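You operate a simulated robot arm through the tools that you are given. There is no shell and no other tool.

You are at the controls of a simulated two-armed robot. One attempt, no reset.

## Task
The wash runs on NORMAL by mistake: start it again on GENTLE.
Fine: pause and wait till the lock lamp is out; switch off and on to clear the programme; the lid stays shut.

Only the result counts: the job must be done as asked and must still hold three seconds after the hand-in. Knocking over, shifting, dropping, spilling or breaking anything else fails it. A push-on lid holds only when it is set on centred and level and pressed home; a screw cap is set on level and turned clockwise until tight.

## Robot
Two 6-joint arms with two-finger parallel grippers on one trunk that stands fixed in place. Base frame: the origin is at the foot of the trunk, x ahead of it, y to its left, z up. Units: m, degrees, N and s.
The left shoulder is at [-0.077, 0.177, 0.832], the right one opposite. With the tool pointing down near the work surface each hand reaches from about 0.36 to 0.72 m from the base axis, measured 20 degrees to its own side. Payload 1.57 kg a hand.
The tool frame of a hand sits at the grasp point between the pads (the TCP): z along the fingers, y along the line on which they close. The tips reach 0.03 m beyond it. Largest opening 0.08 m; finger width 0.017, thickness 0.012; the body of the gripper, 0.04 by 0.082 m, starts 0.08 m behind the TCP.
Orientation is that of the tool frame in the base frame, as a unit quaternion [x, y, z, w]. With the fingers straight down and closing along the base's y, the tool's x points along the base's -x, its y along +y and its z along -z.

## Interface
- The arms move only by the tool drive_tool. It takes "left_deltas", "right_deltas" or both (then of equal length, played together; a hand with none holds still); each is a list of rows, each a list of 7 numbers: the shift along the base's x, y, z in units of 250 mm (1.0 is 250 mm), then the turn, a rotation vector about the base's x, y, z in units of 90 degrees (1.0 is 90 degrees), then the finger opening in m, from 0 to 0.08. In form: [[tx, ty, tz, rx, ry, rz, fingers], ...]. A call has 1 to 20 rows; each row is the pose to reach, as a shift and turn from the pose commanded when the call began. A call with a number of a shift or a turn outside -1 to 1 is refused whole. Rows are played at 5 a second. More than 0.05 m and 8.6 degrees between two rows, or a gripper value outside its range, and nothing of the call is played. Where a pose cannot be reached the arm comes as near as it can. A force on the tool above 40 N (or 10 N above the force at the start of the call, whichever is more), or a blocked arm, ends the call early, and 0.2 s more pass. The fingers move at their own pace (about 0.072 m/s each) and stop on an object; they squeeze with about 23 N. The grip force told is the motor's: it shows also when the fingers shut on nothing. Time passes only in rows, and 0.2 s behind the last, so rows that repeat a pose let the fingers close. The reply holds the time, the measured pose of the TCP, the force on the tool along the base axes, the opening and the grip force, in the units named above and with some noise, with the torque about the TCP (base axes, N m) and any sound that the robot's microphone picked up.
- Cameras (640 x 400 px; columns grow to the right, rows downward): "scene" is now at [0.0316, -0.0161, 1.5628]; the picture's right is [-0.18, -0.98, 0.00], its down [-0.73, 0.13, -0.67] and it looks along [0.66, -0.12, -0.74] (base axes); focal length 315 px, centre (320, 200). "left" rides on the left gripper at [0.072, 0.007, -0.122] in its tool frame; the picture's right is [-0.09, 1.00, 0.00], its down [-0.84, -0.08, -0.54] and it looks along [-0.54, -0.05, 0.84] (tool axes); focal length 238 px, centre (320, 200). "right" rides on the right gripper at [0.072, -0.007, -0.122] in its tool frame; the picture's right is [0.09, 1.00, 0.00], its down [-0.84, 0.08, -0.54] and it looks along [-0.54, 0.05, 0.84] (tool axes); focal length 238 px, centre (320, 200). There is no depth. A picture from a camera that has moved, and an enlarged one, comes with that camera's place and axes in the base frame and with its lens. The place of the scene camera against the robot may be out by one fixed shift of up to 0.012 m in any direction.
- capture(camera): a new picture of that camera. The clock stands still meanwhile.
- raise_lower(by): slides the trunk up (or, below 0, down) by that many m; the arms and the scene camera ride with it, the base frame stays. It gives what a move gives, with no picture.
- turn_head(pan, tilt): turns the head with the scene camera to pan (to the left, within 143 degrees either way) and tilt (down, from -29 to 69), counted from straight ahead of the robot. It gives what a move gives.
- zoom(camera, box): a new picture of the part [left, top, right, bottom] of that camera's present view, enlarged. The clock stands still meanwhile.
- finish_job(): hands the job in; it is judged then, once.

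Nothing tells you positions but the pictures and the camera data. Unless the task says otherwise, let go and move clear before handing in.

The tools are called after ">>>" as name(argument=value, ...) on one line, values as JSON. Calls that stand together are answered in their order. drive_tool: Moves the arms, as the interface text tells. Its arguments: {"type":"object","properties":{"left_deltas":{"type":"array","items":{"type":"array","items":{"type":"number"}}},"right_deltas":{"type":"array","items":{"type":"array","items":{"type":"number"}}}},"required":[]} The other tools are called the same way: raise_lower (by) slides the trunk up or down; turn_head (pan, tilt) turns the head that bears the scene camera; capture (camera) takes a picture; zoom (camera, box) takes an enlarged picture of a part of a camera's view; finish_job () hands the job in.

At the start:

```text
t: 0.0
left_ee_pos: [0.4109, 0.0418, 1.1561]
left_tcp_rot: [0.001, 1.0, 0.0, 0.0]
left_contact_force: [-0.4, -0.7, 0.4]
left_wrist_torque: [0.0, -0.02, 0.03]
left_opening: 0.0801
left_finger_force: 0.1
right_ee_pos: [0.3433, -0.3103, 1.1639]
right_tcp_rot: [0.0, 1.0, -0.001, 0.0]
right_contact_force: [-0.1, -0.5, -1.0]
right_wrist_torque: [0.02, 0.01, -0.01]
right_opening: 0.0799
right_finger_force: 0.0
trunk travel left (down, up): [-0.275, 0.053]
head pan, tilt: [-10.3, 47.6]
```

scene: 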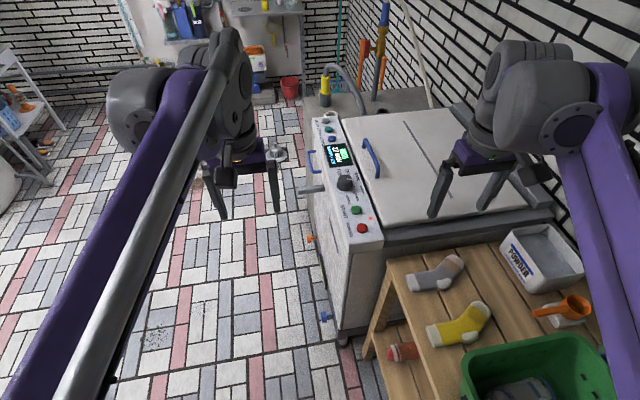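
right: 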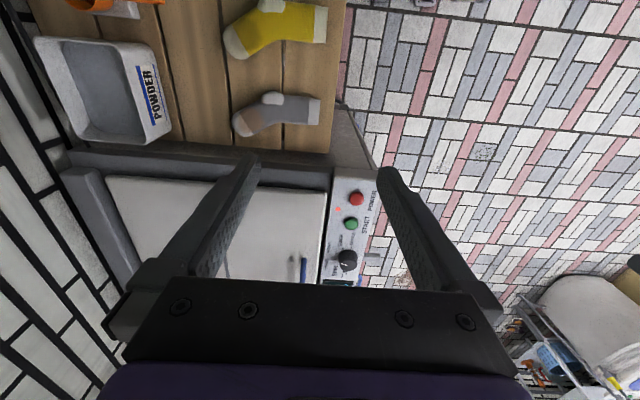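
left: 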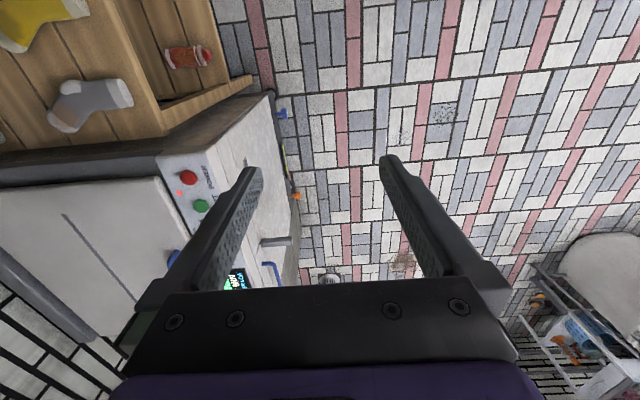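

I see a washer with a control strip running along its left edge: red and green buttons, a dial and a display. I'll zoom in on the panel to read the labels before I move anything.

>>> zoom(camera="scene", box=[290, 100, 410, 260])

>>> zoom(camera="right", box=[290, 160, 430, 290])

>>> zoom(camera="left", box=[150, 140, 310, 300])

```text
2.50 times, centred on (350, 180) of scene
camera zoom: at [0.0316, -0.0161, 1.5628], right [-0.18, -0.98, 0.0], down [-0.73, 0.13, -0.67], along [0.66, -0.12, -0.74], focal length 788 px, centre (245, 250)
```

zoom: 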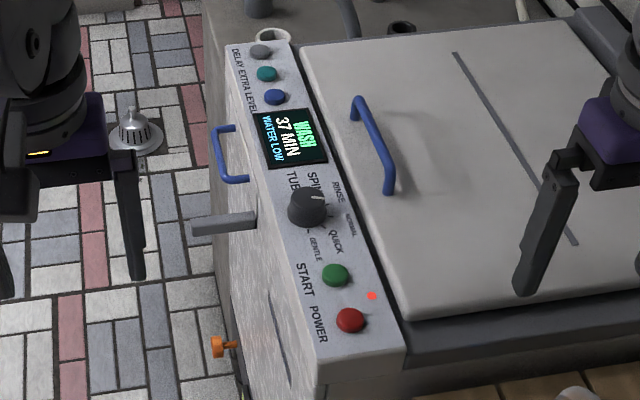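

```text
3.08 times, centred on (360, 225) of right
camera zoom: at [0.2708, -0.3175, 1.2867], right [-0.09, 1.0, 0.0], down [0.84, 0.08, 0.54], along [0.54, 0.05, -0.84], focal length 733 px, centre (197, 123)
```

zoom: 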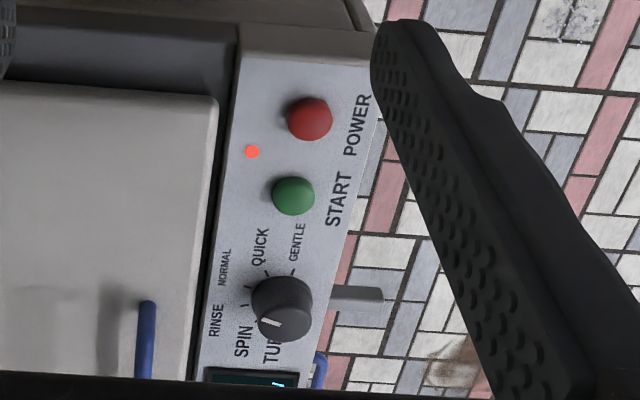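

```text
2.50 times, centred on (230, 220) of left
camera zoom: at [0.3402, 0.0473, 1.2788], right [0.09, 1.0, 0.0], down [0.84, -0.08, 0.54], along [0.54, -0.05, -0.84], focal length 596 px, centre (545, 150)
```

zoom: 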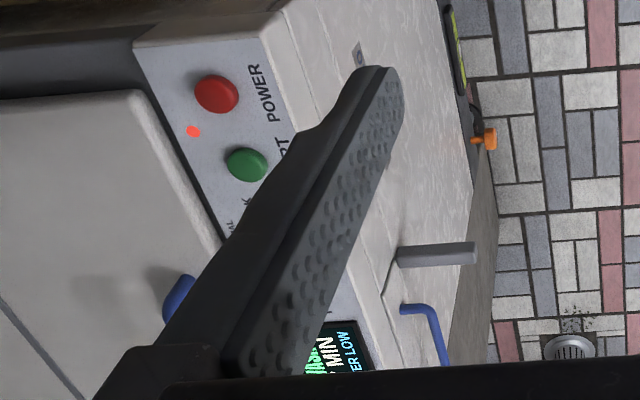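

The panel runs along x at about z 0.88. I put red POWER near [0.52, -0.22], green START near [0.59, -0.22] and the dial near [0.69, -0.21]. I'll zoom in tighter on the dial pointer and the lamp.

>>> zoom(camera="scene", box=[325, 165, 375, 215])

>>> zoom(camera="right", box=[325, 220, 385, 285])

>>> zoom(camera="scene", box=[300, 190, 400, 260])

```text
8.00 times, centred on (350, 190) of scene
camera zoom: at [0.0316, -0.0161, 1.5628], right [-0.18, -0.98, 0.0], down [-0.73, 0.13, -0.67], along [0.66, -0.12, -0.74], focal length 2520 px, centre (80, 280)
```

zoom: 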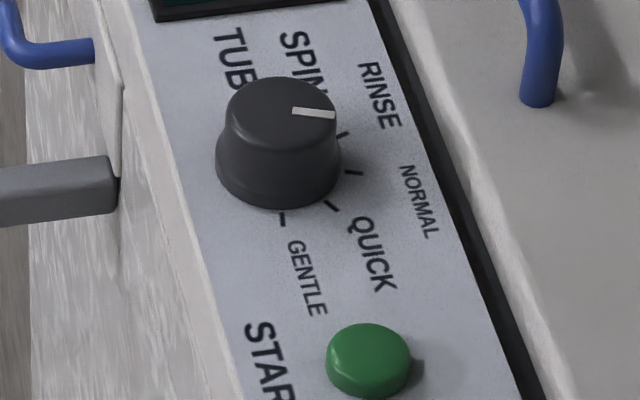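

```text
6.15 times, centred on (355, 252) of right
camera zoom: at [0.2708, -0.3175, 1.2867], right [-0.09, 1.0, 0.0], down [0.84, 0.08, 0.54], along [0.54, 0.05, -0.84], focal length 1467 px, centre (105, -123)
```

zoom: 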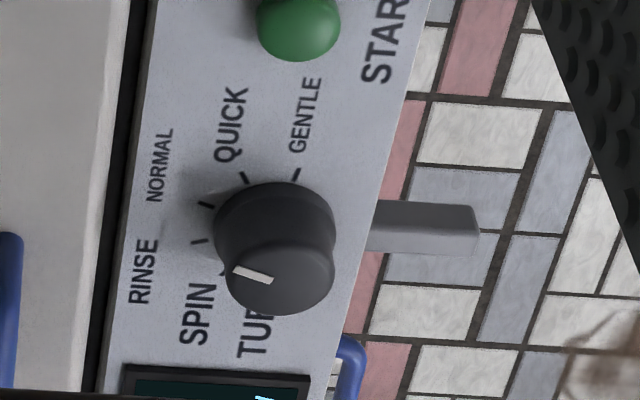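

```text
5.71 times, centred on (350, 225) of scene
camera zoom: at [0.0316, -0.0161, 1.5628], right [-0.18, -0.98, 0.0], down [-0.73, 0.13, -0.67], along [0.66, -0.12, -0.74], focal length 1800 px, centre (149, 57)
```

zoom: 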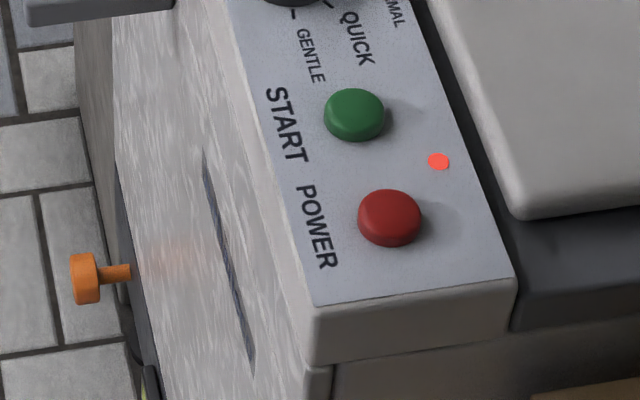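

The dial pointer sits on NORMAL, with GENTLE about 80° clockwise from it seen from above. The red lock lamp is lit and the panel looks level at about z 0.88. I'll raise the trunk for more reach, then bring the right hand over START with its fingers closed.

>>> raise_lower(by=0.05)

```text
t: 0.9
left_ee_pos: [0.4118, 0.0412, 1.2076]
left_tcp_rot: [-0.001, 1.0, 0.001, 0.0]
left_contact_force: [-0.9, 0.2, -0.3]
left_wrist_torque: [0.0, 0.01, 0.01]
left_opening: 0.0799
left_finger_force: 0.0
right_ee_pos: [0.3424, -0.3101, 1.2138]
right_tcp_rot: [0.0, 1.0, 0.0, 0.0]
right_contact_force: [0.7, -0.7, -0.4]
right_wrist_torque: [-0.03, -0.02, -0.02]
right_opening: 0.0801
right_finger_force: 0.2
trunk travel left (down, up): [-0.325, 0.003]
head pan, tilt: [-10.3, 47.6]
```

The trunk is up. Now I'll move the closed right hand to a point above START and look from the wrist camera.

>>> drive_tool(right_deltas=[[0.121, 0.045, -0.1, 0, 0, 0, 0.0], [0.242, 0.09, -0.2, 0, 0, 0, 0.0], [0.363, 0.135, -0.3, 0, 0, 0, 0.0], [0.484, 0.18, -0.4, 0, 0, 0, 0.0], [0.605, 0.225, -0.5, 0, 0, 0, 0.0], [0.726, 0.27, -0.6, 0, 0, 0, 0.0], [0.847, 0.315, -0.7, 0, 0, 0, 0.0], [0.968, 0.36, -0.8, 0, 0, 0, 0.0], [0.968, 0.36, -0.8, 0, 0, 0, 0.0]])

>>> capture(camera="right")

>>> capture(camera="scene")

```text
t: 2.9
left_ee_pos: [0.4113, 0.0421, 1.206]
left_tcp_rot: [0.0, 1.0, 0.001, 0.0]
left_contact_force: [-0.2, -0.2, -0.3]
left_wrist_torque: [-0.01, -0.02, 0.01]
left_opening: 0.0799
left_finger_force: 0.1
right_ee_pos: [0.5847, -0.2221, 1.0123]
right_tcp_rot: [0.0, 1.0, 0.0, 0.0]
right_contact_force: [0.3, 0.4, 0.1]
right_wrist_torque: [0.0, -0.04, 0.02]
right_opening: 0.0001
right_finger_force: 21.3
trunk travel left (down, up): [-0.325, 0.003]
head pan, tilt: [-10.3, 47.6]
```

```text
taken
camera right: at [0.5125, -0.2292, 1.1351], right [-0.09, 1.0, 0.0], down [0.84, 0.08, 0.54], along [0.54, 0.05, -0.84], focal length 238 px, centre (320, 200)
```

right: 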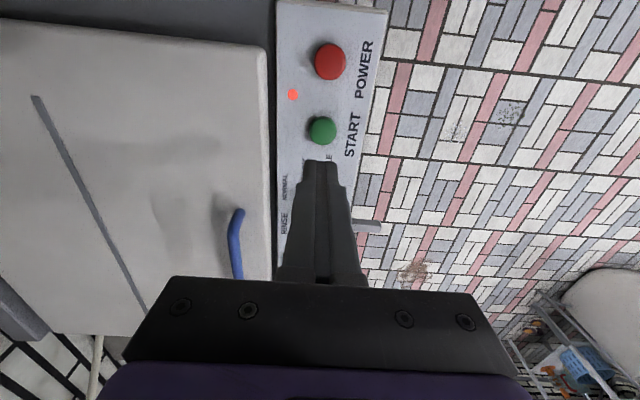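

```text
taken
camera scene: at [0.0284, -0.0161, 1.6157], right [-0.18, -0.98, 0.0], down [-0.73, 0.13, -0.67], along [0.66, -0.12, -0.74], focal length 315 px, centre (320, 200)
```

scene: 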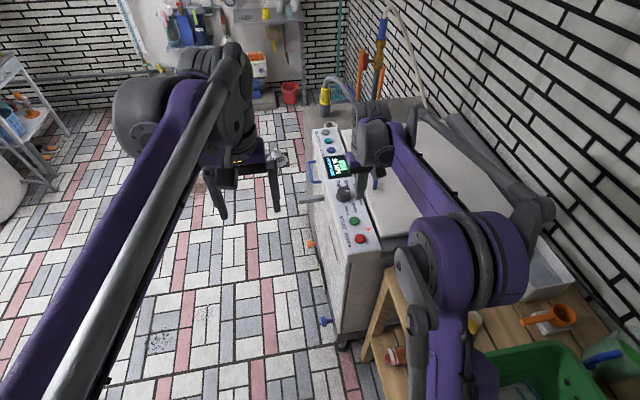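

START comes out at about [0.586, -0.2205], directly below the closed fingertips. I'll descend to just above the button first.

>>> drive_tool(right_deltas=[[0.004, 0.005, -0.12, 0, 0, 0, 0.0], [0.004, 0.005, -0.24, 0, 0, 0, 0.0], [0.004, 0.005, -0.32, 0, 0, 0, 0.0], [0.004, 0.005, -0.34, 0, 0, 0, 0.0]])

>>> zoom(camera="right", box=[240, 20, 400, 220])

>>> zoom(camera="scene", box=[300, 120, 420, 260])

```text
t: 3.9
left_ee_pos: [0.4121, 0.0427, 1.2057]
left_tcp_rot: [0.0, 1.0, 0.0, 0.0]
left_contact_force: [-0.7, 1.3, -0.3]
left_wrist_torque: [-0.02, 0.03, 0.01]
left_opening: 0.0799
left_finger_force: 0.1
right_ee_pos: [0.5859, -0.2179, 0.9296]
right_tcp_rot: [0.0, 1.0, 0.0, 0.0]
right_contact_force: [0.8, 0.4, -0.5]
right_wrist_torque: [-0.02, 0.01, -0.03]
right_opening: 0.0
right_finger_force: 21.3
trunk travel left (down, up): [-0.325, 0.003]
head pan, tilt: [-10.3, 47.6]
```

```text
2.00 times, centred on (320, 120) of right
camera zoom: at [0.5133, -0.2268, 1.0508], right [-0.09, 1.0, 0.0], down [0.84, 0.08, 0.54], along [0.54, 0.05, -0.84], focal length 477 px, centre (320, 360)
```

zoom: 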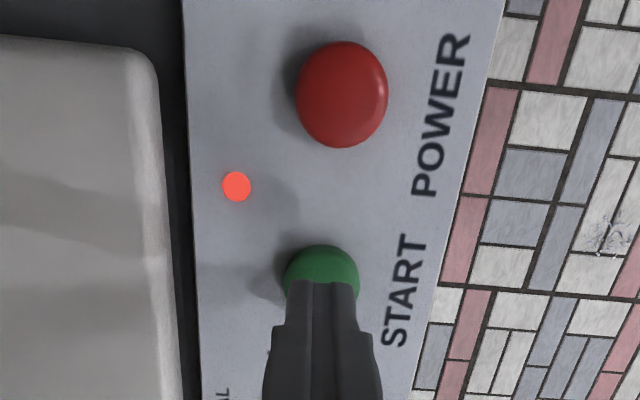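

```text
2.86 times, centred on (360, 190) of scene
camera zoom: at [0.0292, -0.0161, 1.6157], right [-0.18, -0.98, 0.0], down [-0.73, 0.13, -0.67], along [0.66, -0.12, -0.74], focal length 900 px, centre (206, 229)
```

zoom: 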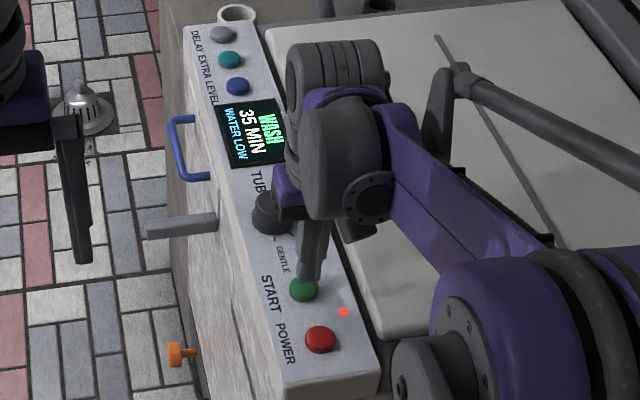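

The fingertips are right over START, about 1 cm above it, and the lock lamp is still on. I'll make a short press and come back up.

>>> drive_tool(right_deltas=[[0, 0, -0.032, 0, 0, 0, 0.0], [0, 0, -0.052, 0, 0, 0, 0.0], [0, 0, -0.068, 0, 0, 0, 0.0], [0, 0, 0.0, 0, 0, 0, 0.0]])

>>> zoom(camera="right", box=[240, 20, 400, 220])

>>> zoom(camera="scene", box=[300, 120, 420, 260])

```text
t: 4.9
left_ee_pos: [0.4112, 0.0424, 1.2076]
left_tcp_rot: [0.0, 1.0, 0.0, 0.0]
left_contact_force: [-0.1, -0.1, 0.7]
left_wrist_torque: [0.01, 0.01, -0.01]
left_opening: 0.08
left_finger_force: 0.1
right_ee_pos: [0.5868, -0.2179, 0.93]
right_tcp_rot: [0.0, 1.0, -0.001, 0.0]
right_contact_force: [-0.5, -0.1, 0.5]
right_wrist_torque: [0.01, 0.03, -0.02]
right_opening: 0.0
right_finger_force: 21.3
trunk travel left (down, up): [-0.325, 0.003]
head pan, tilt: [-10.3, 47.6]
```

```text
2.00 times, centred on (320, 120) of right
camera zoom: at [0.5143, -0.2264, 1.0522], right [-0.09, 1.0, 0.0], down [0.84, 0.08, 0.54], along [0.54, 0.05, -0.84], focal length 477 px, centre (320, 360)
```

zoom: 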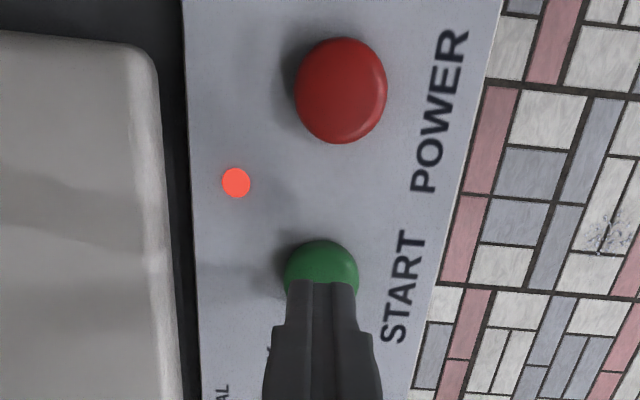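

```text
2.86 times, centred on (360, 190) of scene
camera zoom: at [0.0288, -0.0159, 1.6158], right [-0.18, -0.98, 0.0], down [-0.73, 0.13, -0.67], along [0.66, -0.12, -0.74], focal length 900 px, centre (206, 229)
```

zoom: 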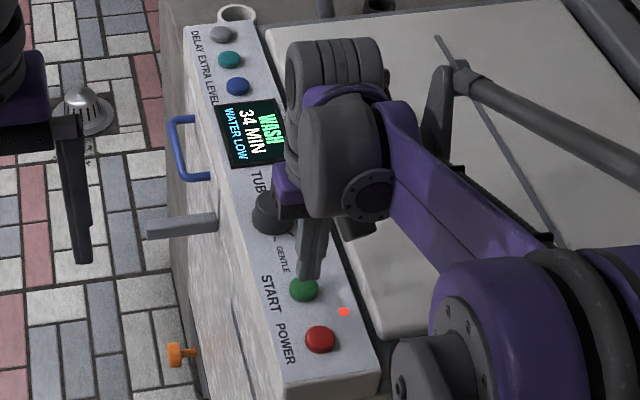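

There was no sound and the display still counts WASH, so that press was too shallow. I'll press a few millimetres deeper and come back up.

>>> drive_tool(right_deltas=[[0, 0, -0.05, 0, 0, 0, 0.0], [0, 0, -0.072, 0, 0, 0, 0.0], [0, 0, -0.08, 0, 0, 0, 0.0], [0, 0, -0.08, 0, 0, 0, 0.0]])

```text
t: 5.9
left_ee_pos: [0.4116, 0.0417, 1.2069]
left_tcp_rot: [0.0, 1.0, 0.0, 0.0]
left_contact_force: [-0.1, -0.2, -0.6]
left_wrist_torque: [-0.01, 0.0, -0.01]
left_opening: 0.08
left_finger_force: 0.1
right_ee_pos: [0.5865, -0.2186, 0.9091]
right_tcp_rot: [-0.001, 1.0, 0.0, 0.0]
right_contact_force: [0.0, 0.1, 0.7]
right_wrist_torque: [0.04, -0.03, -0.05]
right_opening: 0.0002
right_finger_force: 21.3
trunk travel left (down, up): [-0.325, 0.003]
head pan, tilt: [-10.3, 47.6]
heard: click
```

I heard a click with the tips at about z 0.879. I'll lift off and check the display and lamp.

>>> drive_tool(right_deltas=[[0, 0, 0.08, 0, 0, 0, 0.0]])

>>> zoom(camera="right", box=[240, 20, 400, 220])

>>> zoom(camera="scene", box=[300, 120, 420, 260])

```text
t: 6.3
left_ee_pos: [0.4113, 0.0428, 1.2063]
left_tcp_rot: [0.001, 1.0, 0.0, 0.0]
left_contact_force: [-0.1, -0.6, -0.5]
left_wrist_torque: [0.01, 0.01, 0.01]
left_opening: 0.0802
left_finger_force: 0.2
right_ee_pos: [0.5861, -0.2186, 0.9302]
right_tcp_rot: [0.0, 1.0, 0.0, 0.0]
right_contact_force: [-0.7, 0.9, -1.6]
right_wrist_torque: [0.0, -0.01, 0.0]
right_opening: 0.0003
right_finger_force: 21.4
trunk travel left (down, up): [-0.325, 0.003]
head pan, tilt: [-10.3, 47.6]
```

```text
2.00 times, centred on (320, 120) of right
camera zoom: at [0.5128, -0.2264, 1.0514], right [-0.09, 1.0, 0.0], down [0.84, 0.08, 0.54], along [0.54, 0.05, -0.84], focal length 477 px, centre (320, 360)
```

zoom: 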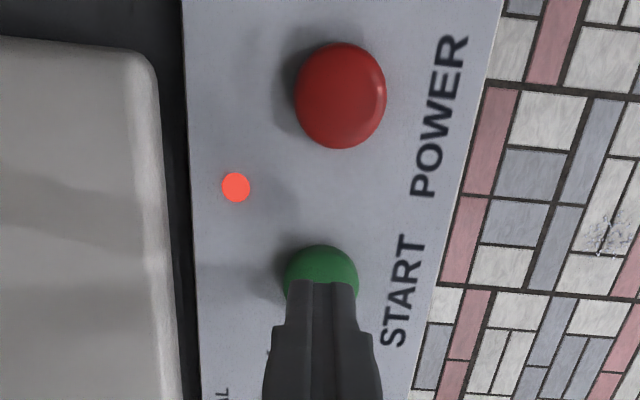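

```text
2.86 times, centred on (360, 190) of scene
camera zoom: at [0.0287, -0.0159, 1.6157], right [-0.18, -0.98, 0.0], down [-0.73, 0.13, -0.67], along [0.66, -0.12, -0.74], focal length 900 px, centre (206, 229)
```

zoom: 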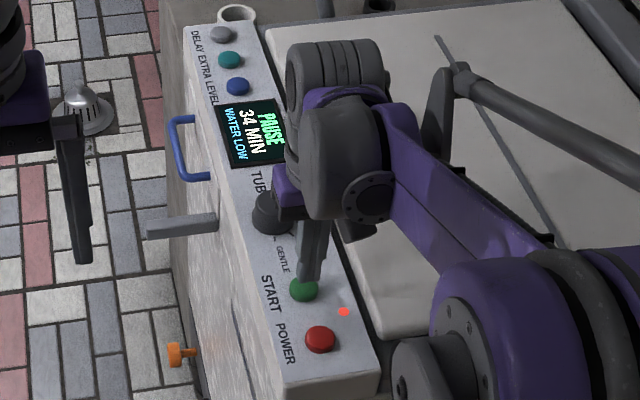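

The display reads PAUSE with the lamp still lit. I'll shift over to hover above POWER while I wait for the lamp to go out.

>>> drive_tool(right_deltas=[[0, 0, 0.06, 0, 0, 0, 0.0], [-0.12, 0, 0.06, 0, 0, 0, 0.0], [-0.254, 0, 0.06, 0, 0, 0, 0.0], [-0.254, 0, 0.0, 0, 0, 0, 0.0], [-0.254, 0, 0.0, 0, 0, 0, 0.0], [-0.254, 0, 0.0, 0, 0, 0, 0.0], [-0.254, 0, 0.0, 0, 0, 0, 0.0], [-0.254, 0, 0.0, 0, 0, 0, 0.0]])

>>> zoom(camera="right", box=[240, 20, 400, 220])

>>> zoom(camera="scene", box=[300, 120, 420, 260])

```text
t: 8.1
left_ee_pos: [0.4119, 0.0412, 1.2062]
left_tcp_rot: [0.0, 1.0, 0.0, 0.0]
left_contact_force: [0.1, -0.5, 0.4]
left_wrist_torque: [-0.01, 0.04, 0.01]
left_opening: 0.0801
left_finger_force: 0.0
right_ee_pos: [0.5223, -0.2175, 0.9299]
right_tcp_rot: [0.0, 1.0, 0.0, 0.0]
right_contact_force: [0.3, -0.3, -0.9]
right_wrist_torque: [0.03, -0.03, 0.01]
right_opening: 0.0
right_finger_force: 21.3
trunk travel left (down, up): [-0.325, 0.003]
head pan, tilt: [-10.3, 47.6]
```

```text
2.00 times, centred on (320, 120) of right
camera zoom: at [0.4496, -0.2254, 1.0522], right [-0.09, 1.0, 0.0], down [0.84, 0.08, 0.54], along [0.54, 0.05, -0.84], focal length 477 px, centre (320, 360)
```

zoom: 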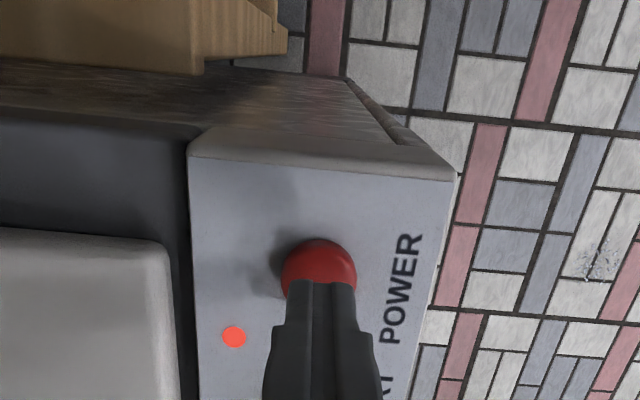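

```text
2.86 times, centred on (360, 190) of scene
camera zoom: at [0.0291, -0.0161, 1.6157], right [-0.18, -0.98, 0.0], down [-0.73, 0.13, -0.67], along [0.66, -0.12, -0.74], focal length 900 px, centre (206, 229)
```

zoom: 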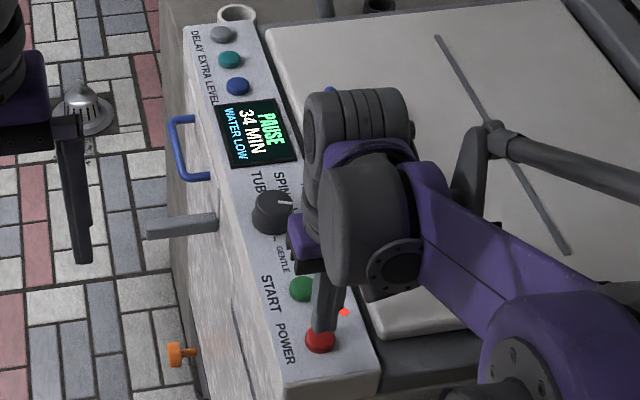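

The fingertips are centred over POWER, the display still shows PAUSE, and the lamp is lit. I'll hold still for a few seconds.

>>> drive_tool(right_deltas=[[0, 0, 0, 0, 0, 0, 0.0], [0, 0, 0, 0, 0, 0, 0.0], [0, 0, 0, 0, 0, 0, 0.0], [0, 0, 0, 0, 0, 0, 0.0], [0, 0, 0, 0, 0, 0, 0.0], [0, 0, 0, 0, 0, 0, 0.0], [0, 0, 0, 0, 0, 0, 0.0], [0, 0, 0, 0, 0, 0, 0.0], [0, 0, 0, 0, 0, 0, 0.0], [0, 0, 0, 0, 0, 0, 0.0], [0, 0, 0, 0, 0, 0, 0.0], [0, 0, 0, 0, 0, 0, 0.0]])

>>> zoom(camera="right", box=[240, 20, 400, 220])

>>> zoom(camera="scene", box=[300, 120, 420, 260])

```text
t: 10.7
left_ee_pos: [0.4111, 0.0412, 1.207]
left_tcp_rot: [0.0, 1.0, -0.001, 0.0]
left_contact_force: [-0.3, -0.3, 0.5]
left_wrist_torque: [0.0, 0.01, 0.0]
left_opening: 0.08
left_finger_force: 0.2
right_ee_pos: [0.5227, -0.2181, 0.9308]
right_tcp_rot: [0.0, 1.0, 0.0, 0.0]
right_contact_force: [-0.6, 0.6, 0.3]
right_wrist_torque: [0.01, 0.02, 0.02]
right_opening: 0.0002
right_finger_force: 20.8
trunk travel left (down, up): [-0.325, 0.003]
head pan, tilt: [-10.3, 47.6]
```

```text
2.00 times, centred on (320, 120) of right
camera zoom: at [0.4498, -0.2254, 1.0522], right [-0.09, 1.0, 0.0], down [0.84, 0.08, 0.54], along [0.54, 0.05, -0.84], focal length 477 px, centre (320, 360)
```

zoom: 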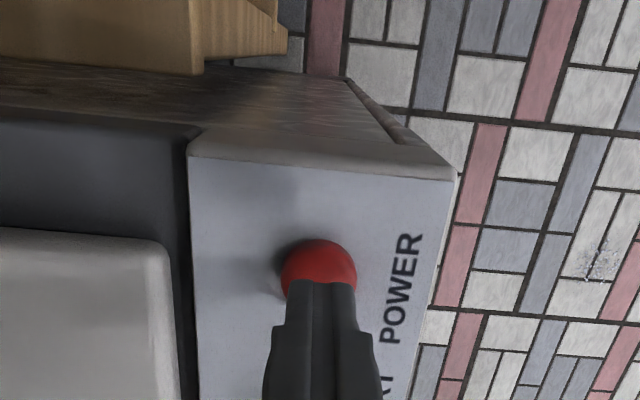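

```text
2.86 times, centred on (360, 190) of scene
camera zoom: at [0.0293, -0.0161, 1.6157], right [-0.18, -0.98, 0.0], down [-0.73, 0.13, -0.67], along [0.66, -0.12, -0.74], focal length 900 px, centre (206, 229)
```

zoom: 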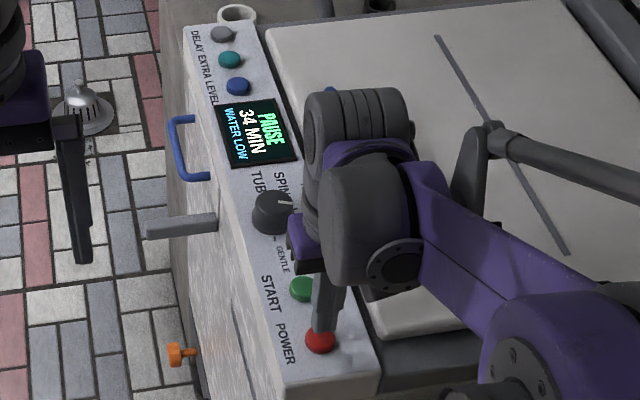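

The lock lamp is out. I'll press POWER once to switch off.

>>> drive_tool(right_deltas=[[0, 0, -0.05, 0, 0, 0, 0.0], [0, 0, -0.072, 0, 0, 0, 0.0], [0, 0, -0.083, 0, 0, 0, 0.0], [0, 0, -0.083, 0, 0, 0, 0.0], [0, 0, 0.0, 0, 0, 0, 0.0]])

>>> zoom(camera="scene", box=[300, 120, 420, 260])

```text
t: 11.9
left_ee_pos: [0.4105, 0.0427, 1.2065]
left_tcp_rot: [0.0, 1.0, 0.0, 0.0]
left_contact_force: [0.9, -0.1, 0.9]
left_wrist_torque: [0.02, 0.0, 0.02]
left_opening: 0.08
left_finger_force: 0.0
right_ee_pos: [0.5202, -0.2191, 0.9299]
right_tcp_rot: [0.0, 1.0, 0.0, 0.0]
right_contact_force: [-0.1, -0.9, -0.5]
right_wrist_torque: [-0.02, 0.01, 0.02]
right_opening: 0.0
right_finger_force: 21.2
trunk travel left (down, up): [-0.325, 0.003]
head pan, tilt: [-10.3, 47.6]
heard: click
```

```text
2.86 times, centred on (360, 190) of scene
camera zoom: at [0.0287, -0.0159, 1.6157], right [-0.18, -0.98, 0.0], down [-0.73, 0.13, -0.67], along [0.66, -0.12, -0.74], focal length 900 px, centre (206, 229)
```

zoom: 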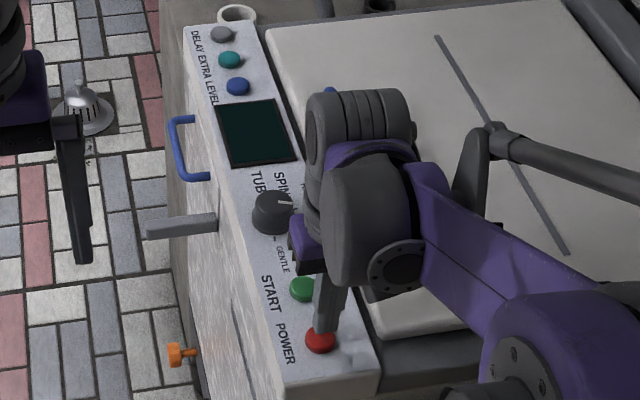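

The display is dark, so the machine is off. I'll press POWER again to switch on.

>>> drive_tool(right_deltas=[[0, 0, 0, 0, 0, 0, 0.0], [0, 0, -0.05, 0, 0, 0, 0.0], [0, 0, -0.072, 0, 0, 0, 0.0], [0, 0, -0.083, 0, 0, 0, 0.0], [0, 0, -0.083, 0, 0, 0, 0.0], [0, 0, 0.0, 0, 0, 0, 0.0], [0, 0, 0.12, 0, 0, 0, 0.0]])

>>> zoom(camera="scene", box=[300, 120, 420, 260])

>>> capture(camera="right")

```text
t: 13.5
left_ee_pos: [0.4108, 0.0421, 1.206]
left_tcp_rot: [0.001, 1.0, 0.0, 0.0]
left_contact_force: [0.5, 0.7, -0.9]
left_wrist_torque: [-0.01, 0.02, 0.01]
left_opening: 0.0799
left_finger_force: 0.0
right_ee_pos: [0.521, -0.2185, 0.9594]
right_tcp_rot: [0.0, 1.0, 0.001, 0.0]
right_contact_force: [0.8, 0.1, 0.3]
right_wrist_torque: [0.0, -0.02, 0.02]
right_opening: 0.0
right_finger_force: 21.8
trunk travel left (down, up): [-0.325, 0.003]
head pan, tilt: [-10.3, 47.6]
heard: click
```

```text
2.86 times, centred on (360, 190) of scene
camera zoom: at [0.0287, -0.0159, 1.6157], right [-0.18, -0.98, 0.0], down [-0.73, 0.13, -0.67], along [0.66, -0.12, -0.74], focal length 900 px, centre (206, 229)
```

zoom: 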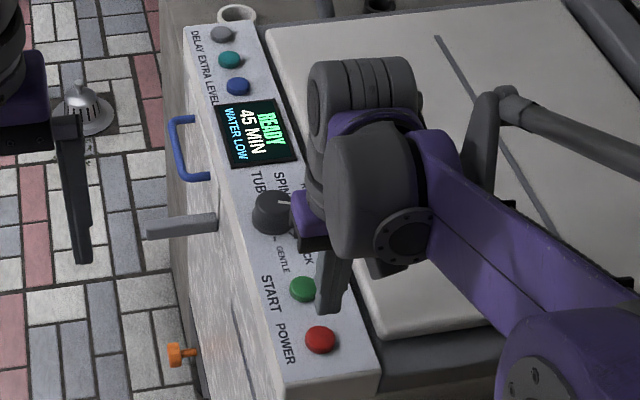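

```text
taken
camera right: at [0.4491, -0.226, 1.0812], right [-0.09, 1.0, 0.0], down [0.84, 0.08, 0.54], along [0.54, 0.05, -0.84], focal length 238 px, centre (320, 200)
```

right: 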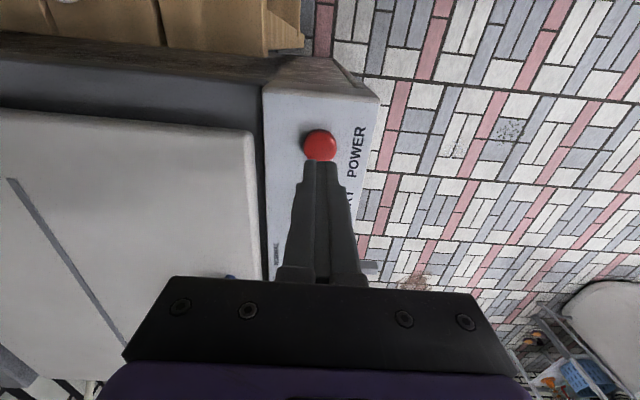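

The display reads READY 45 MIN, so the programme is cleared. Next comes the dial. I'll rise, open the fingers, and move nearer for a good look at it.

>>> drive_tool(right_deltas=[[0.0, 0.0, 0.16, 0, 0, 0, 0.065], [0.16, 0.015, 0.28, 0, 0, 0, 0.065], [0.32, 0.03, 0.32, 0, 0, 0, 0.065], [0.32, 0.03, 0.32, 0, 0, 0, 0.065]])

>>> capture(camera="right")

>>> zoom(camera="right", box=[250, 80, 390, 260])

>>> zoom(camera="scene", box=[300, 120, 420, 260])

```text
refused: row 2 steps farther than a row can; nothing moved
```

```text
taken
camera right: at [0.4491, -0.226, 1.0812], right [-0.09, 1.0, 0.0], down [0.84, 0.08, 0.54], along [0.54, 0.05, -0.84], focal length 238 px, centre (320, 200)
```

right: 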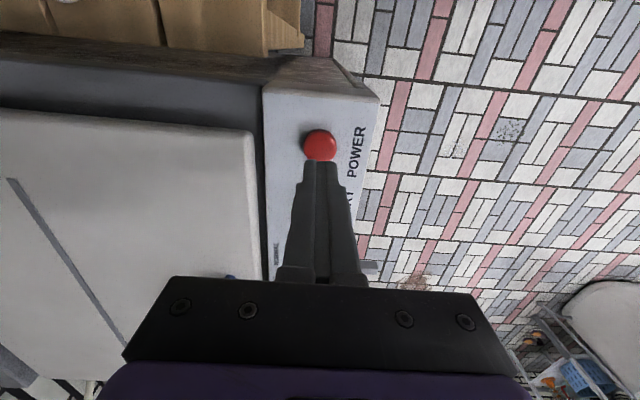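

```text
2.22 times, centred on (320, 170) of right
camera zoom: at [0.4491, -0.226, 1.0812], right [-0.09, 1.0, 0.0], down [0.84, 0.08, 0.54], along [0.54, 0.05, -0.84], focal length 530 px, centre (320, 267)
```

zoom: 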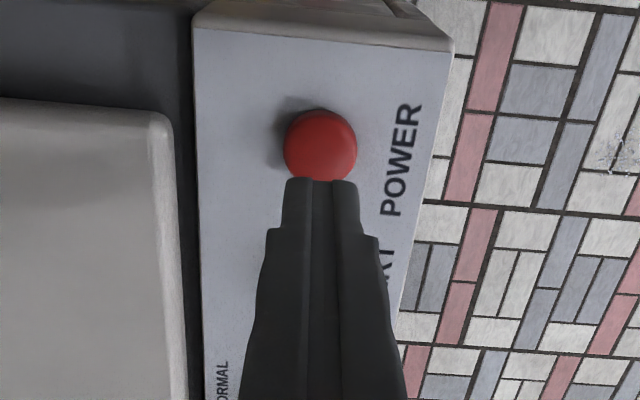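

```text
2.86 times, centred on (360, 190) of scene
camera zoom: at [0.0287, -0.0159, 1.6157], right [-0.18, -0.98, 0.0], down [-0.73, 0.13, -0.67], along [0.66, -0.12, -0.74], focal length 900 px, centre (206, 229)
```

zoom: 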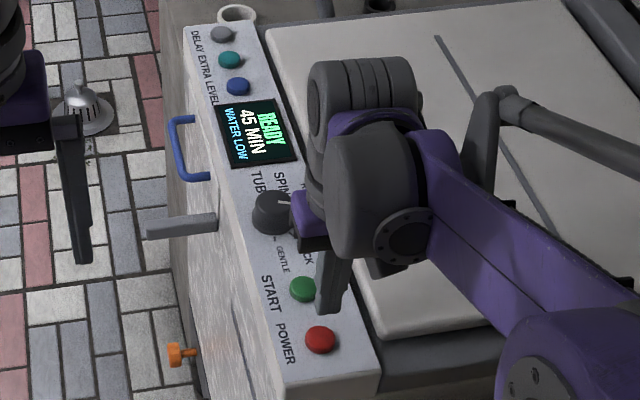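

That row step was slightly too long, so nothing moved. The machine still shows READY. I'll repeat the move with smaller steps.

>>> drive_tool(right_deltas=[[0.0, 0.0, 0.16, 0, 0, 0, 0.065], [0.1, 0.01, 0.28, 0, 0, 0, 0.065], [0.22, 0.02, 0.32, 0, 0, 0, 0.065], [0.34, 0.03, 0.32, 0, 0, 0, 0.065], [0.34, 0.03, 0.32, 0, 0, 0, 0.065]])

>>> capture(camera="right")

>>> zoom(camera="right", box=[240, 100, 400, 280])

>>> zoom(camera="scene", box=[300, 120, 420, 260])

```text
t: 14.7
left_ee_pos: [0.412, 0.0427, 1.2053]
left_tcp_rot: [0.0, 1.0, 0.0, 0.0]
left_contact_force: [-0.7, -0.3, 0.0]
left_wrist_torque: [0.02, -0.02, 0.0]
left_opening: 0.08
left_finger_force: 0.1
right_ee_pos: [0.6071, -0.211, 1.04]
right_tcp_rot: [0.0, 1.0, 0.0, 0.0]
right_contact_force: [-0.3, 0.5, -0.5]
right_wrist_torque: [-0.01, -0.01, 0.03]
right_opening: 0.0652
right_finger_force: 0.1
trunk travel left (down, up): [-0.325, 0.003]
head pan, tilt: [-10.3, 47.6]
```

```text
taken
camera right: at [0.5354, -0.2185, 1.1628], right [-0.09, 1.0, 0.0], down [0.84, 0.08, 0.54], along [0.54, 0.05, -0.84], focal length 238 px, centre (320, 200)
```

right: 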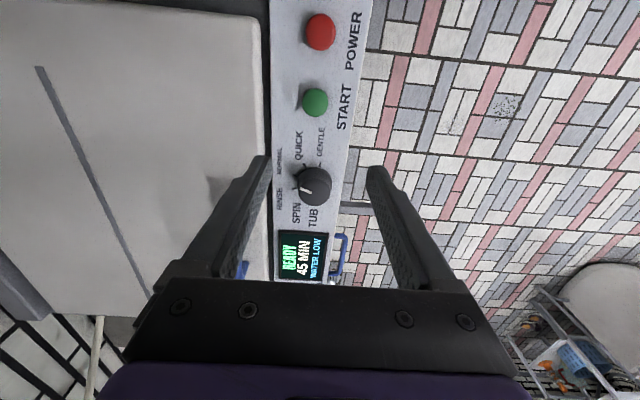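

```text
2.22 times, centred on (320, 190) of right
camera zoom: at [0.5354, -0.2185, 1.1628], right [-0.09, 1.0, 0.0], down [0.84, 0.08, 0.54], along [0.54, 0.05, -0.84], focal length 530 px, centre (320, 222)
```

zoom: 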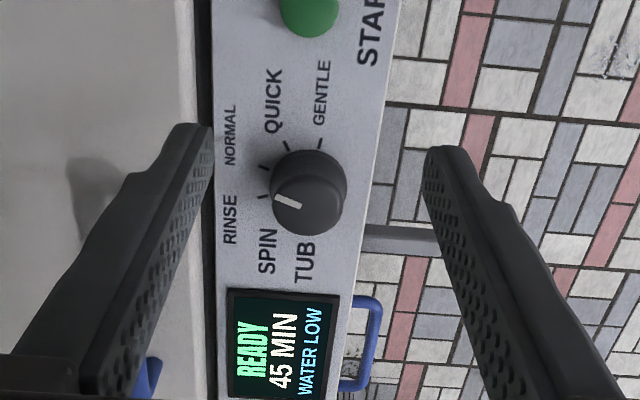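

```text
2.86 times, centred on (360, 190) of scene
camera zoom: at [0.0287, -0.0161, 1.6157], right [-0.18, -0.98, 0.0], down [-0.73, 0.13, -0.67], along [0.66, -0.12, -0.74], focal length 900 px, centre (206, 229)
```

zoom: 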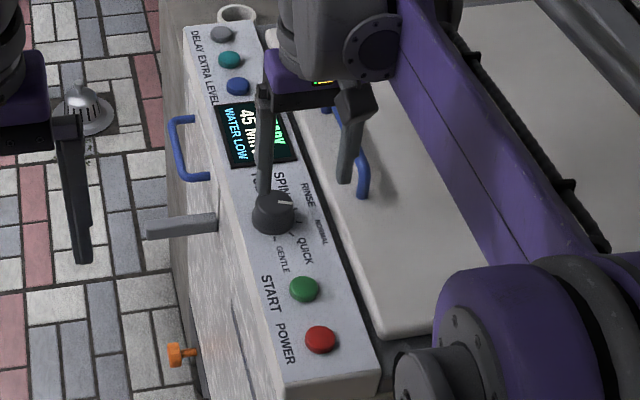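

The dial centre comes out at about [0.694, -0.211], with its top near z 0.90. The pointer is at about -110°, and GENTLE is at about -190°, which is 80° clockwise. I'll go above the dial with the hand turned +40°, so the turn can run from +40° to -40°.

>>> drive_tool(right_deltas=[[0.07, 0, 0, 0, 0, 0.089, 0.072], [0.14, 0, 0, 0, 0, 0.178, 0.072], [0.21, 0, 0, 0, 0, 0.267, 0.072], [0.28, 0, 0, 0, 0, 0.356, 0.072], [0.346, 0, -0.08, 0, 0, 0.444, 0.072], [0.346, 0, -0.16, 0, 0, 0.444, 0.072], [0.346, 0, -0.16, 0, 0, 0.444, 0.072]])

>>> capture(camera="right")

>>> zoom(camera="scene", box=[290, 100, 430, 240])

```text
t: 16.3
left_ee_pos: [0.4116, 0.0418, 1.2057]
left_tcp_rot: [-0.001, 1.0, 0.0, 0.0]
left_contact_force: [0.1, -0.9, -0.5]
left_wrist_torque: [-0.02, 0.03, -0.02]
left_opening: 0.08
left_finger_force: 0.1
right_ee_pos: [0.696, -0.2114, 0.9985]
right_tcp_rot: [-0.342, 0.94, 0.0, 0.0]
right_contact_force: [-0.7, 0.1, -0.2]
right_wrist_torque: [0.03, -0.01, 0.02]
right_opening: 0.0719
right_finger_force: 0.0
trunk travel left (down, up): [-0.325, 0.003]
head pan, tilt: [-10.3, 47.6]
```

```text
taken
camera right: at [0.6442, -0.2638, 1.121], right [-0.71, 0.7, 0.0], down [0.59, 0.6, 0.54], along [0.38, 0.39, -0.84], focal length 238 px, centre (320, 200)
```

right: 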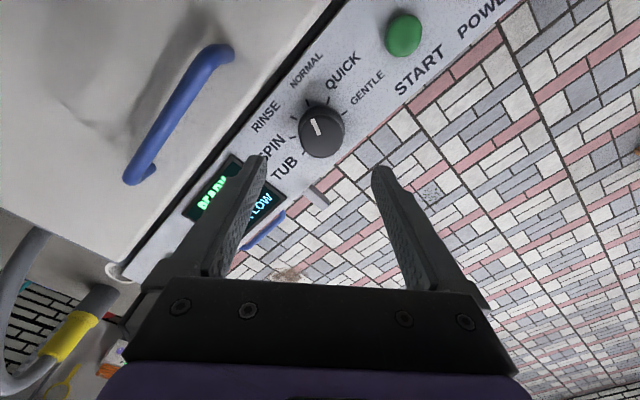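

```text
2.86 times, centred on (360, 170) of scene
camera zoom: at [0.0294, -0.0161, 1.6157], right [-0.18, -0.98, 0.0], down [-0.73, 0.13, -0.67], along [0.66, -0.12, -0.74], focal length 900 px, centre (206, 286)
```

zoom: 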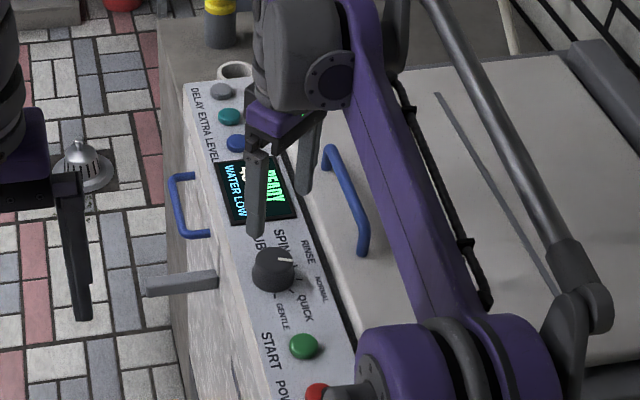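

The hand sits above the dial at yaw +40°. I'll check the alignment in an enlarged wrist view before going down.

>>> zoom(camera="right", box=[240, 60, 400, 200])

```text
2.86 times, centred on (320, 130) of right
camera zoom: at [0.6442, -0.2638, 1.121], right [-0.71, 0.7, 0.0], down [0.59, 0.6, 0.54], along [0.38, 0.39, -0.84], focal length 681 px, centre (320, 400)
```

zoom: 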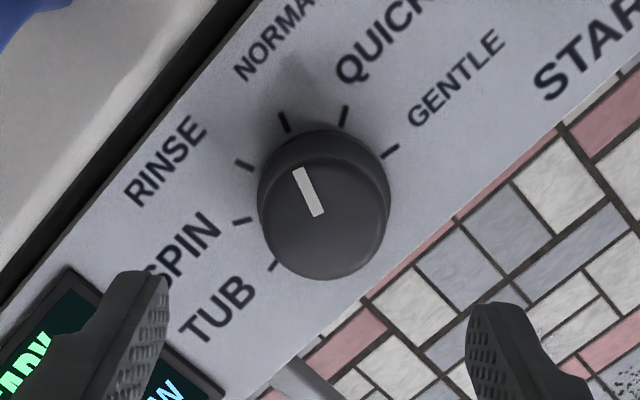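

The wrist view puts the dial centre at about [0.6925, -0.2115], with a diameter of about 0.045. I'll shift back 3 mm and go down over the dial with the fingers open.

>>> drive_tool(right_deltas=[[-0.012, 0, -0.1, 0, 0, 0, 0.072], [-0.012, 0, -0.2, 0, 0, 0, 0.072], [-0.012, 0, -0.27, 0, 0, 0, 0.072], [-0.012, 0, -0.32, 0, 0, 0, 0.072], [-0.012, 0, -0.335, 0, 0, 0, 0.072], [-0.012, 0, -0.335, 0, 0, 0, 0.072]])

>>> zoom(camera="right", box=[220, 60, 420, 240])

>>> zoom(camera="scene", box=[310, 130, 410, 220])

```text
t: 17.7
left_ee_pos: [0.4124, 0.0421, 1.2063]
left_tcp_rot: [0.0, 1.0, 0.0, 0.0]
left_contact_force: [-0.5, -0.4, 0.5]
left_wrist_torque: [-0.01, -0.03, 0.03]
left_opening: 0.0802
left_finger_force: 0.1
right_ee_pos: [0.6917, -0.2126, 0.9164]
right_tcp_rot: [-0.342, 0.94, 0.0, 0.0]
right_contact_force: [-0.1, 0.7, 0.6]
right_wrist_torque: [0.01, 0.0, 0.01]
right_opening: 0.0723
right_finger_force: 0.1
trunk travel left (down, up): [-0.325, 0.003]
head pan, tilt: [-10.3, 47.6]
```

```text
2.22 times, centred on (320, 150) of right
camera zoom: at [0.6402, -0.2643, 1.0375], right [-0.71, 0.7, 0.0], down [0.59, 0.6, 0.54], along [0.38, 0.38, -0.84], focal length 530 px, centre (320, 311)
```

zoom: 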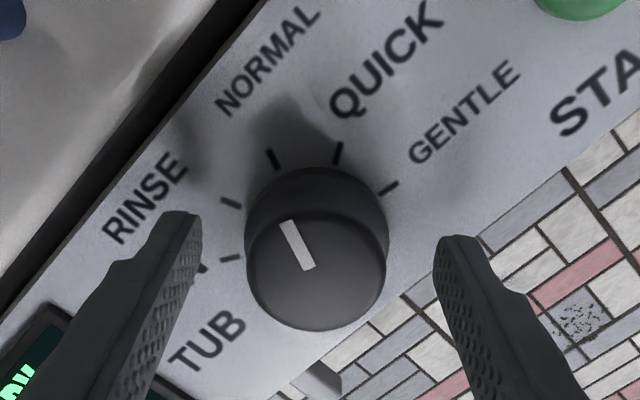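

```text
4.44 times, centred on (360, 175) of scene
camera zoom: at [0.0293, -0.0161, 1.6157], right [-0.18, -0.98, 0.0], down [-0.73, 0.13, -0.67], along [0.66, -0.12, -0.74], focal length 1400 px, centre (142, 311)
```

zoom: 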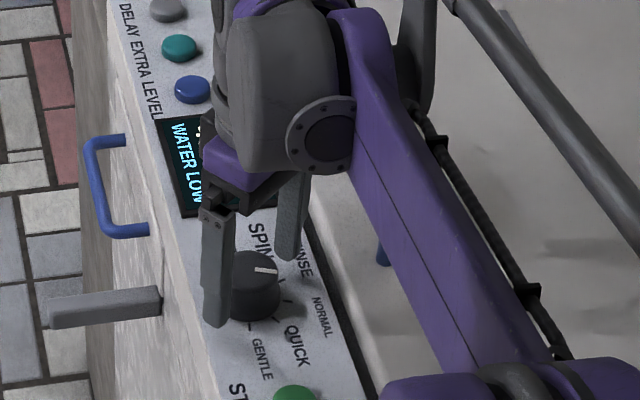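

The dial sits centred between the open pads. I'll close on it.

>>> drive_tool(right_deltas=[[0, 0, 0, 0, 0, 0, 0.055], [0, 0, 0, 0, 0, 0, 0.04], [0, 0, 0, 0, 0, 0, 0.03], [0, 0, 0, 0, 0, 0, 0.03]])

>>> zoom(camera="right", box=[220, 60, 420, 240])

```text
t: 18.7
left_ee_pos: [0.4112, 0.0418, 1.2055]
left_tcp_rot: [-0.001, 1.0, 0.0, 0.001]
left_contact_force: [-0.4, 0.0, -0.7]
left_wrist_torque: [-0.05, -0.01, 0.0]
left_opening: 0.0799
left_finger_force: 0.2
right_ee_pos: [0.693, -0.2123, 0.9163]
right_tcp_rot: [-0.341, 0.94, -0.001, 0.0]
right_contact_force: [4.0, -3.6, 1.8]
right_wrist_torque: [-0.16, -0.15, -0.02]
right_opening: 0.0411
right_finger_force: 45.1
trunk travel left (down, up): [-0.325, 0.003]
head pan, tilt: [-10.3, 47.6]
```

```text
2.22 times, centred on (320, 150) of right
camera zoom: at [0.6405, -0.2648, 1.0376], right [-0.71, 0.7, 0.0], down [0.59, 0.6, 0.54], along [0.38, 0.38, -0.84], focal length 530 px, centre (320, 311)
```

zoom: 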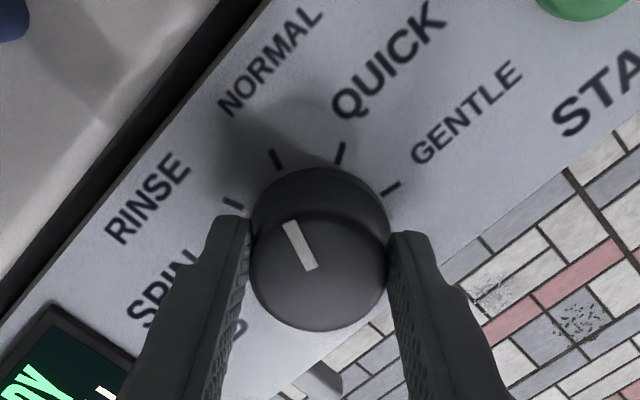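

The pads hold the dial with an opening of 0.041. I'll turn the first 40° clockwise and check.

>>> drive_tool(right_deltas=[[0, 0, 0, 0, 0, -0.089, 0.03], [0, 0, 0, 0, 0, -0.178, 0.03], [0, 0, 0, 0, 0, -0.267, 0.03], [0, 0, 0, 0, 0, -0.356, 0.03], [0, 0, 0, 0, 0, -0.444, 0.03], [0, 0, 0, 0, 0, -0.444, 0.03]])

>>> zoom(camera="right", box=[220, 60, 420, 240])

>>> zoom(camera="scene", box=[310, 100, 410, 220])

```text
t: 20.1
left_ee_pos: [0.4115, 0.0428, 1.2055]
left_tcp_rot: [-0.001, 1.0, -0.001, 0.0]
left_contact_force: [-0.4, 0.4, 0.1]
left_wrist_torque: [-0.02, 0.0, -0.03]
left_opening: 0.08
left_finger_force: 0.0
right_ee_pos: [0.6904, -0.2096, 0.9148]
right_tcp_rot: [-0.001, 1.0, 0.002, -0.001]
right_contact_force: [-7.1, 5.5, -7.4]
right_wrist_torque: [0.38, -0.44, 0.07]
right_opening: 0.0409
right_finger_force: 45.1
trunk travel left (down, up): [-0.325, 0.003]
head pan, tilt: [-10.3, 47.6]
```

```text
2.22 times, centred on (320, 150) of right
camera zoom: at [0.6188, -0.2177, 1.0376], right [-0.09, 1.0, 0.0], down [0.84, 0.08, 0.54], along [0.54, 0.05, -0.84], focal length 530 px, centre (320, 311)
```

zoom: 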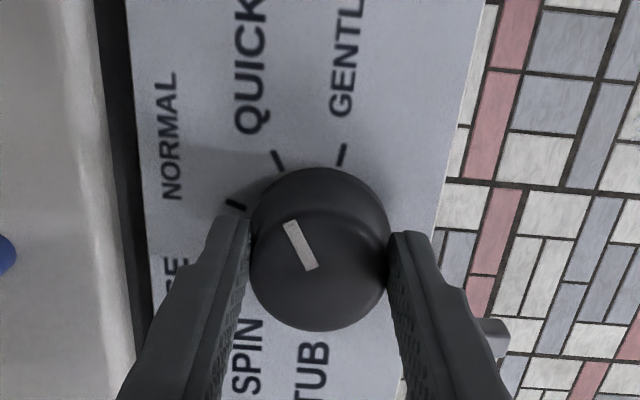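

```text
3.33 times, centred on (360, 160) of scene
camera zoom: at [0.0291, -0.0155, 1.6156], right [-0.18, -0.98, 0.0], down [-0.73, 0.13, -0.67], along [0.66, -0.12, -0.74], focal length 1050 px, centre (187, 333)
```

zoom: 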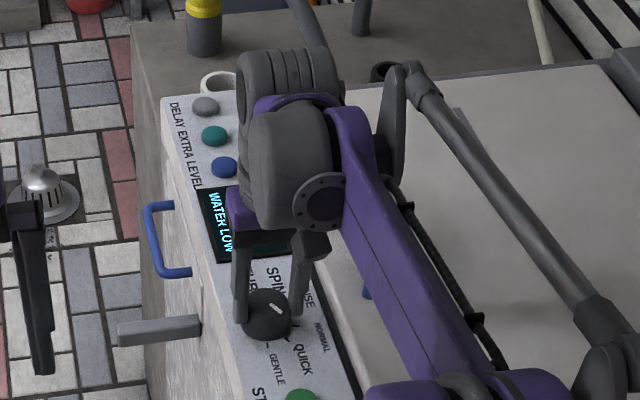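

The pointer is now on QUICK and turns with the grip, with a modest side force. I'll turn another 40° to GENTLE and ease the hand slightly to relieve that force.

>>> drive_tool(right_deltas=[[-0.004, 0.004, 0, 0, 0, 0, 0.03], [-0.006, 0.006, 0, 0, 0, -0.089, 0.03], [-0.007, 0.008, 0, 0, 0, -0.178, 0.03], [-0.008, 0.01, 0, 0, 0, -0.267, 0.03], [-0.008, 0.012, 0, 0, 0, -0.356, 0.03], [-0.008, 0.013, 0, 0, 0, -0.444, 0.03], [-0.008, 0.013, 0, 0, 0, -0.444, 0.03]])

>>> zoom(camera="right", box=[220, 60, 420, 240])

>>> zoom(camera="scene", box=[310, 100, 410, 220])

```text
t: 21.7
left_ee_pos: [0.4127, 0.043, 1.2059]
left_tcp_rot: [0.001, 1.0, 0.0, -0.001]
left_contact_force: [0.2, -1.6, -0.4]
left_wrist_torque: [-0.01, 0.03, 0.0]
left_opening: 0.08
left_finger_force: 0.2
right_ee_pos: [0.6923, -0.207, 0.9153]
right_tcp_rot: [0.342, 0.94, 0.0, 0.002]
right_contact_force: [19.5, 4.3, 2.0]
right_wrist_torque: [-0.32, -1.07, 0.74]
right_opening: 0.0407
right_finger_force: 45.0
trunk travel left (down, up): [-0.325, 0.003]
head pan, tilt: [-10.3, 47.6]
```

```text
2.22 times, centred on (320, 150) of right
camera zoom: at [0.6319, -0.1671, 1.0375], right [0.57, 0.82, 0.0], down [0.69, -0.48, 0.54], along [0.45, -0.31, -0.84], focal length 530 px, centre (320, 311)
```

zoom: 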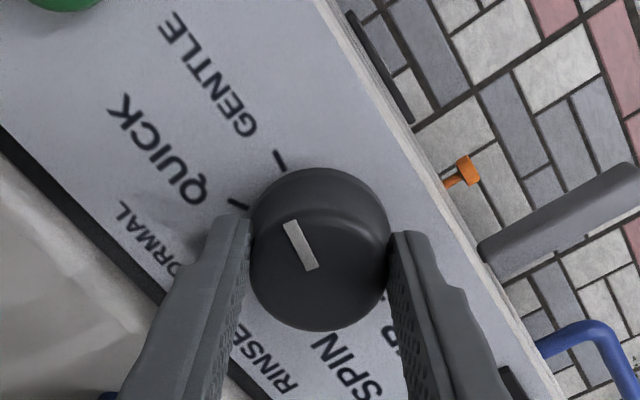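

```text
3.33 times, centred on (360, 160) of scene
camera zoom: at [0.032, -0.0154, 1.6157], right [-0.18, -0.98, 0.0], down [-0.73, 0.13, -0.67], along [0.66, -0.12, -0.74], focal length 1050 px, centre (187, 333)
```

zoom: 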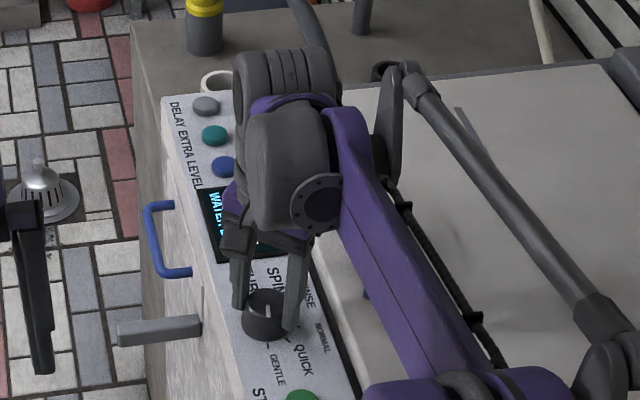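

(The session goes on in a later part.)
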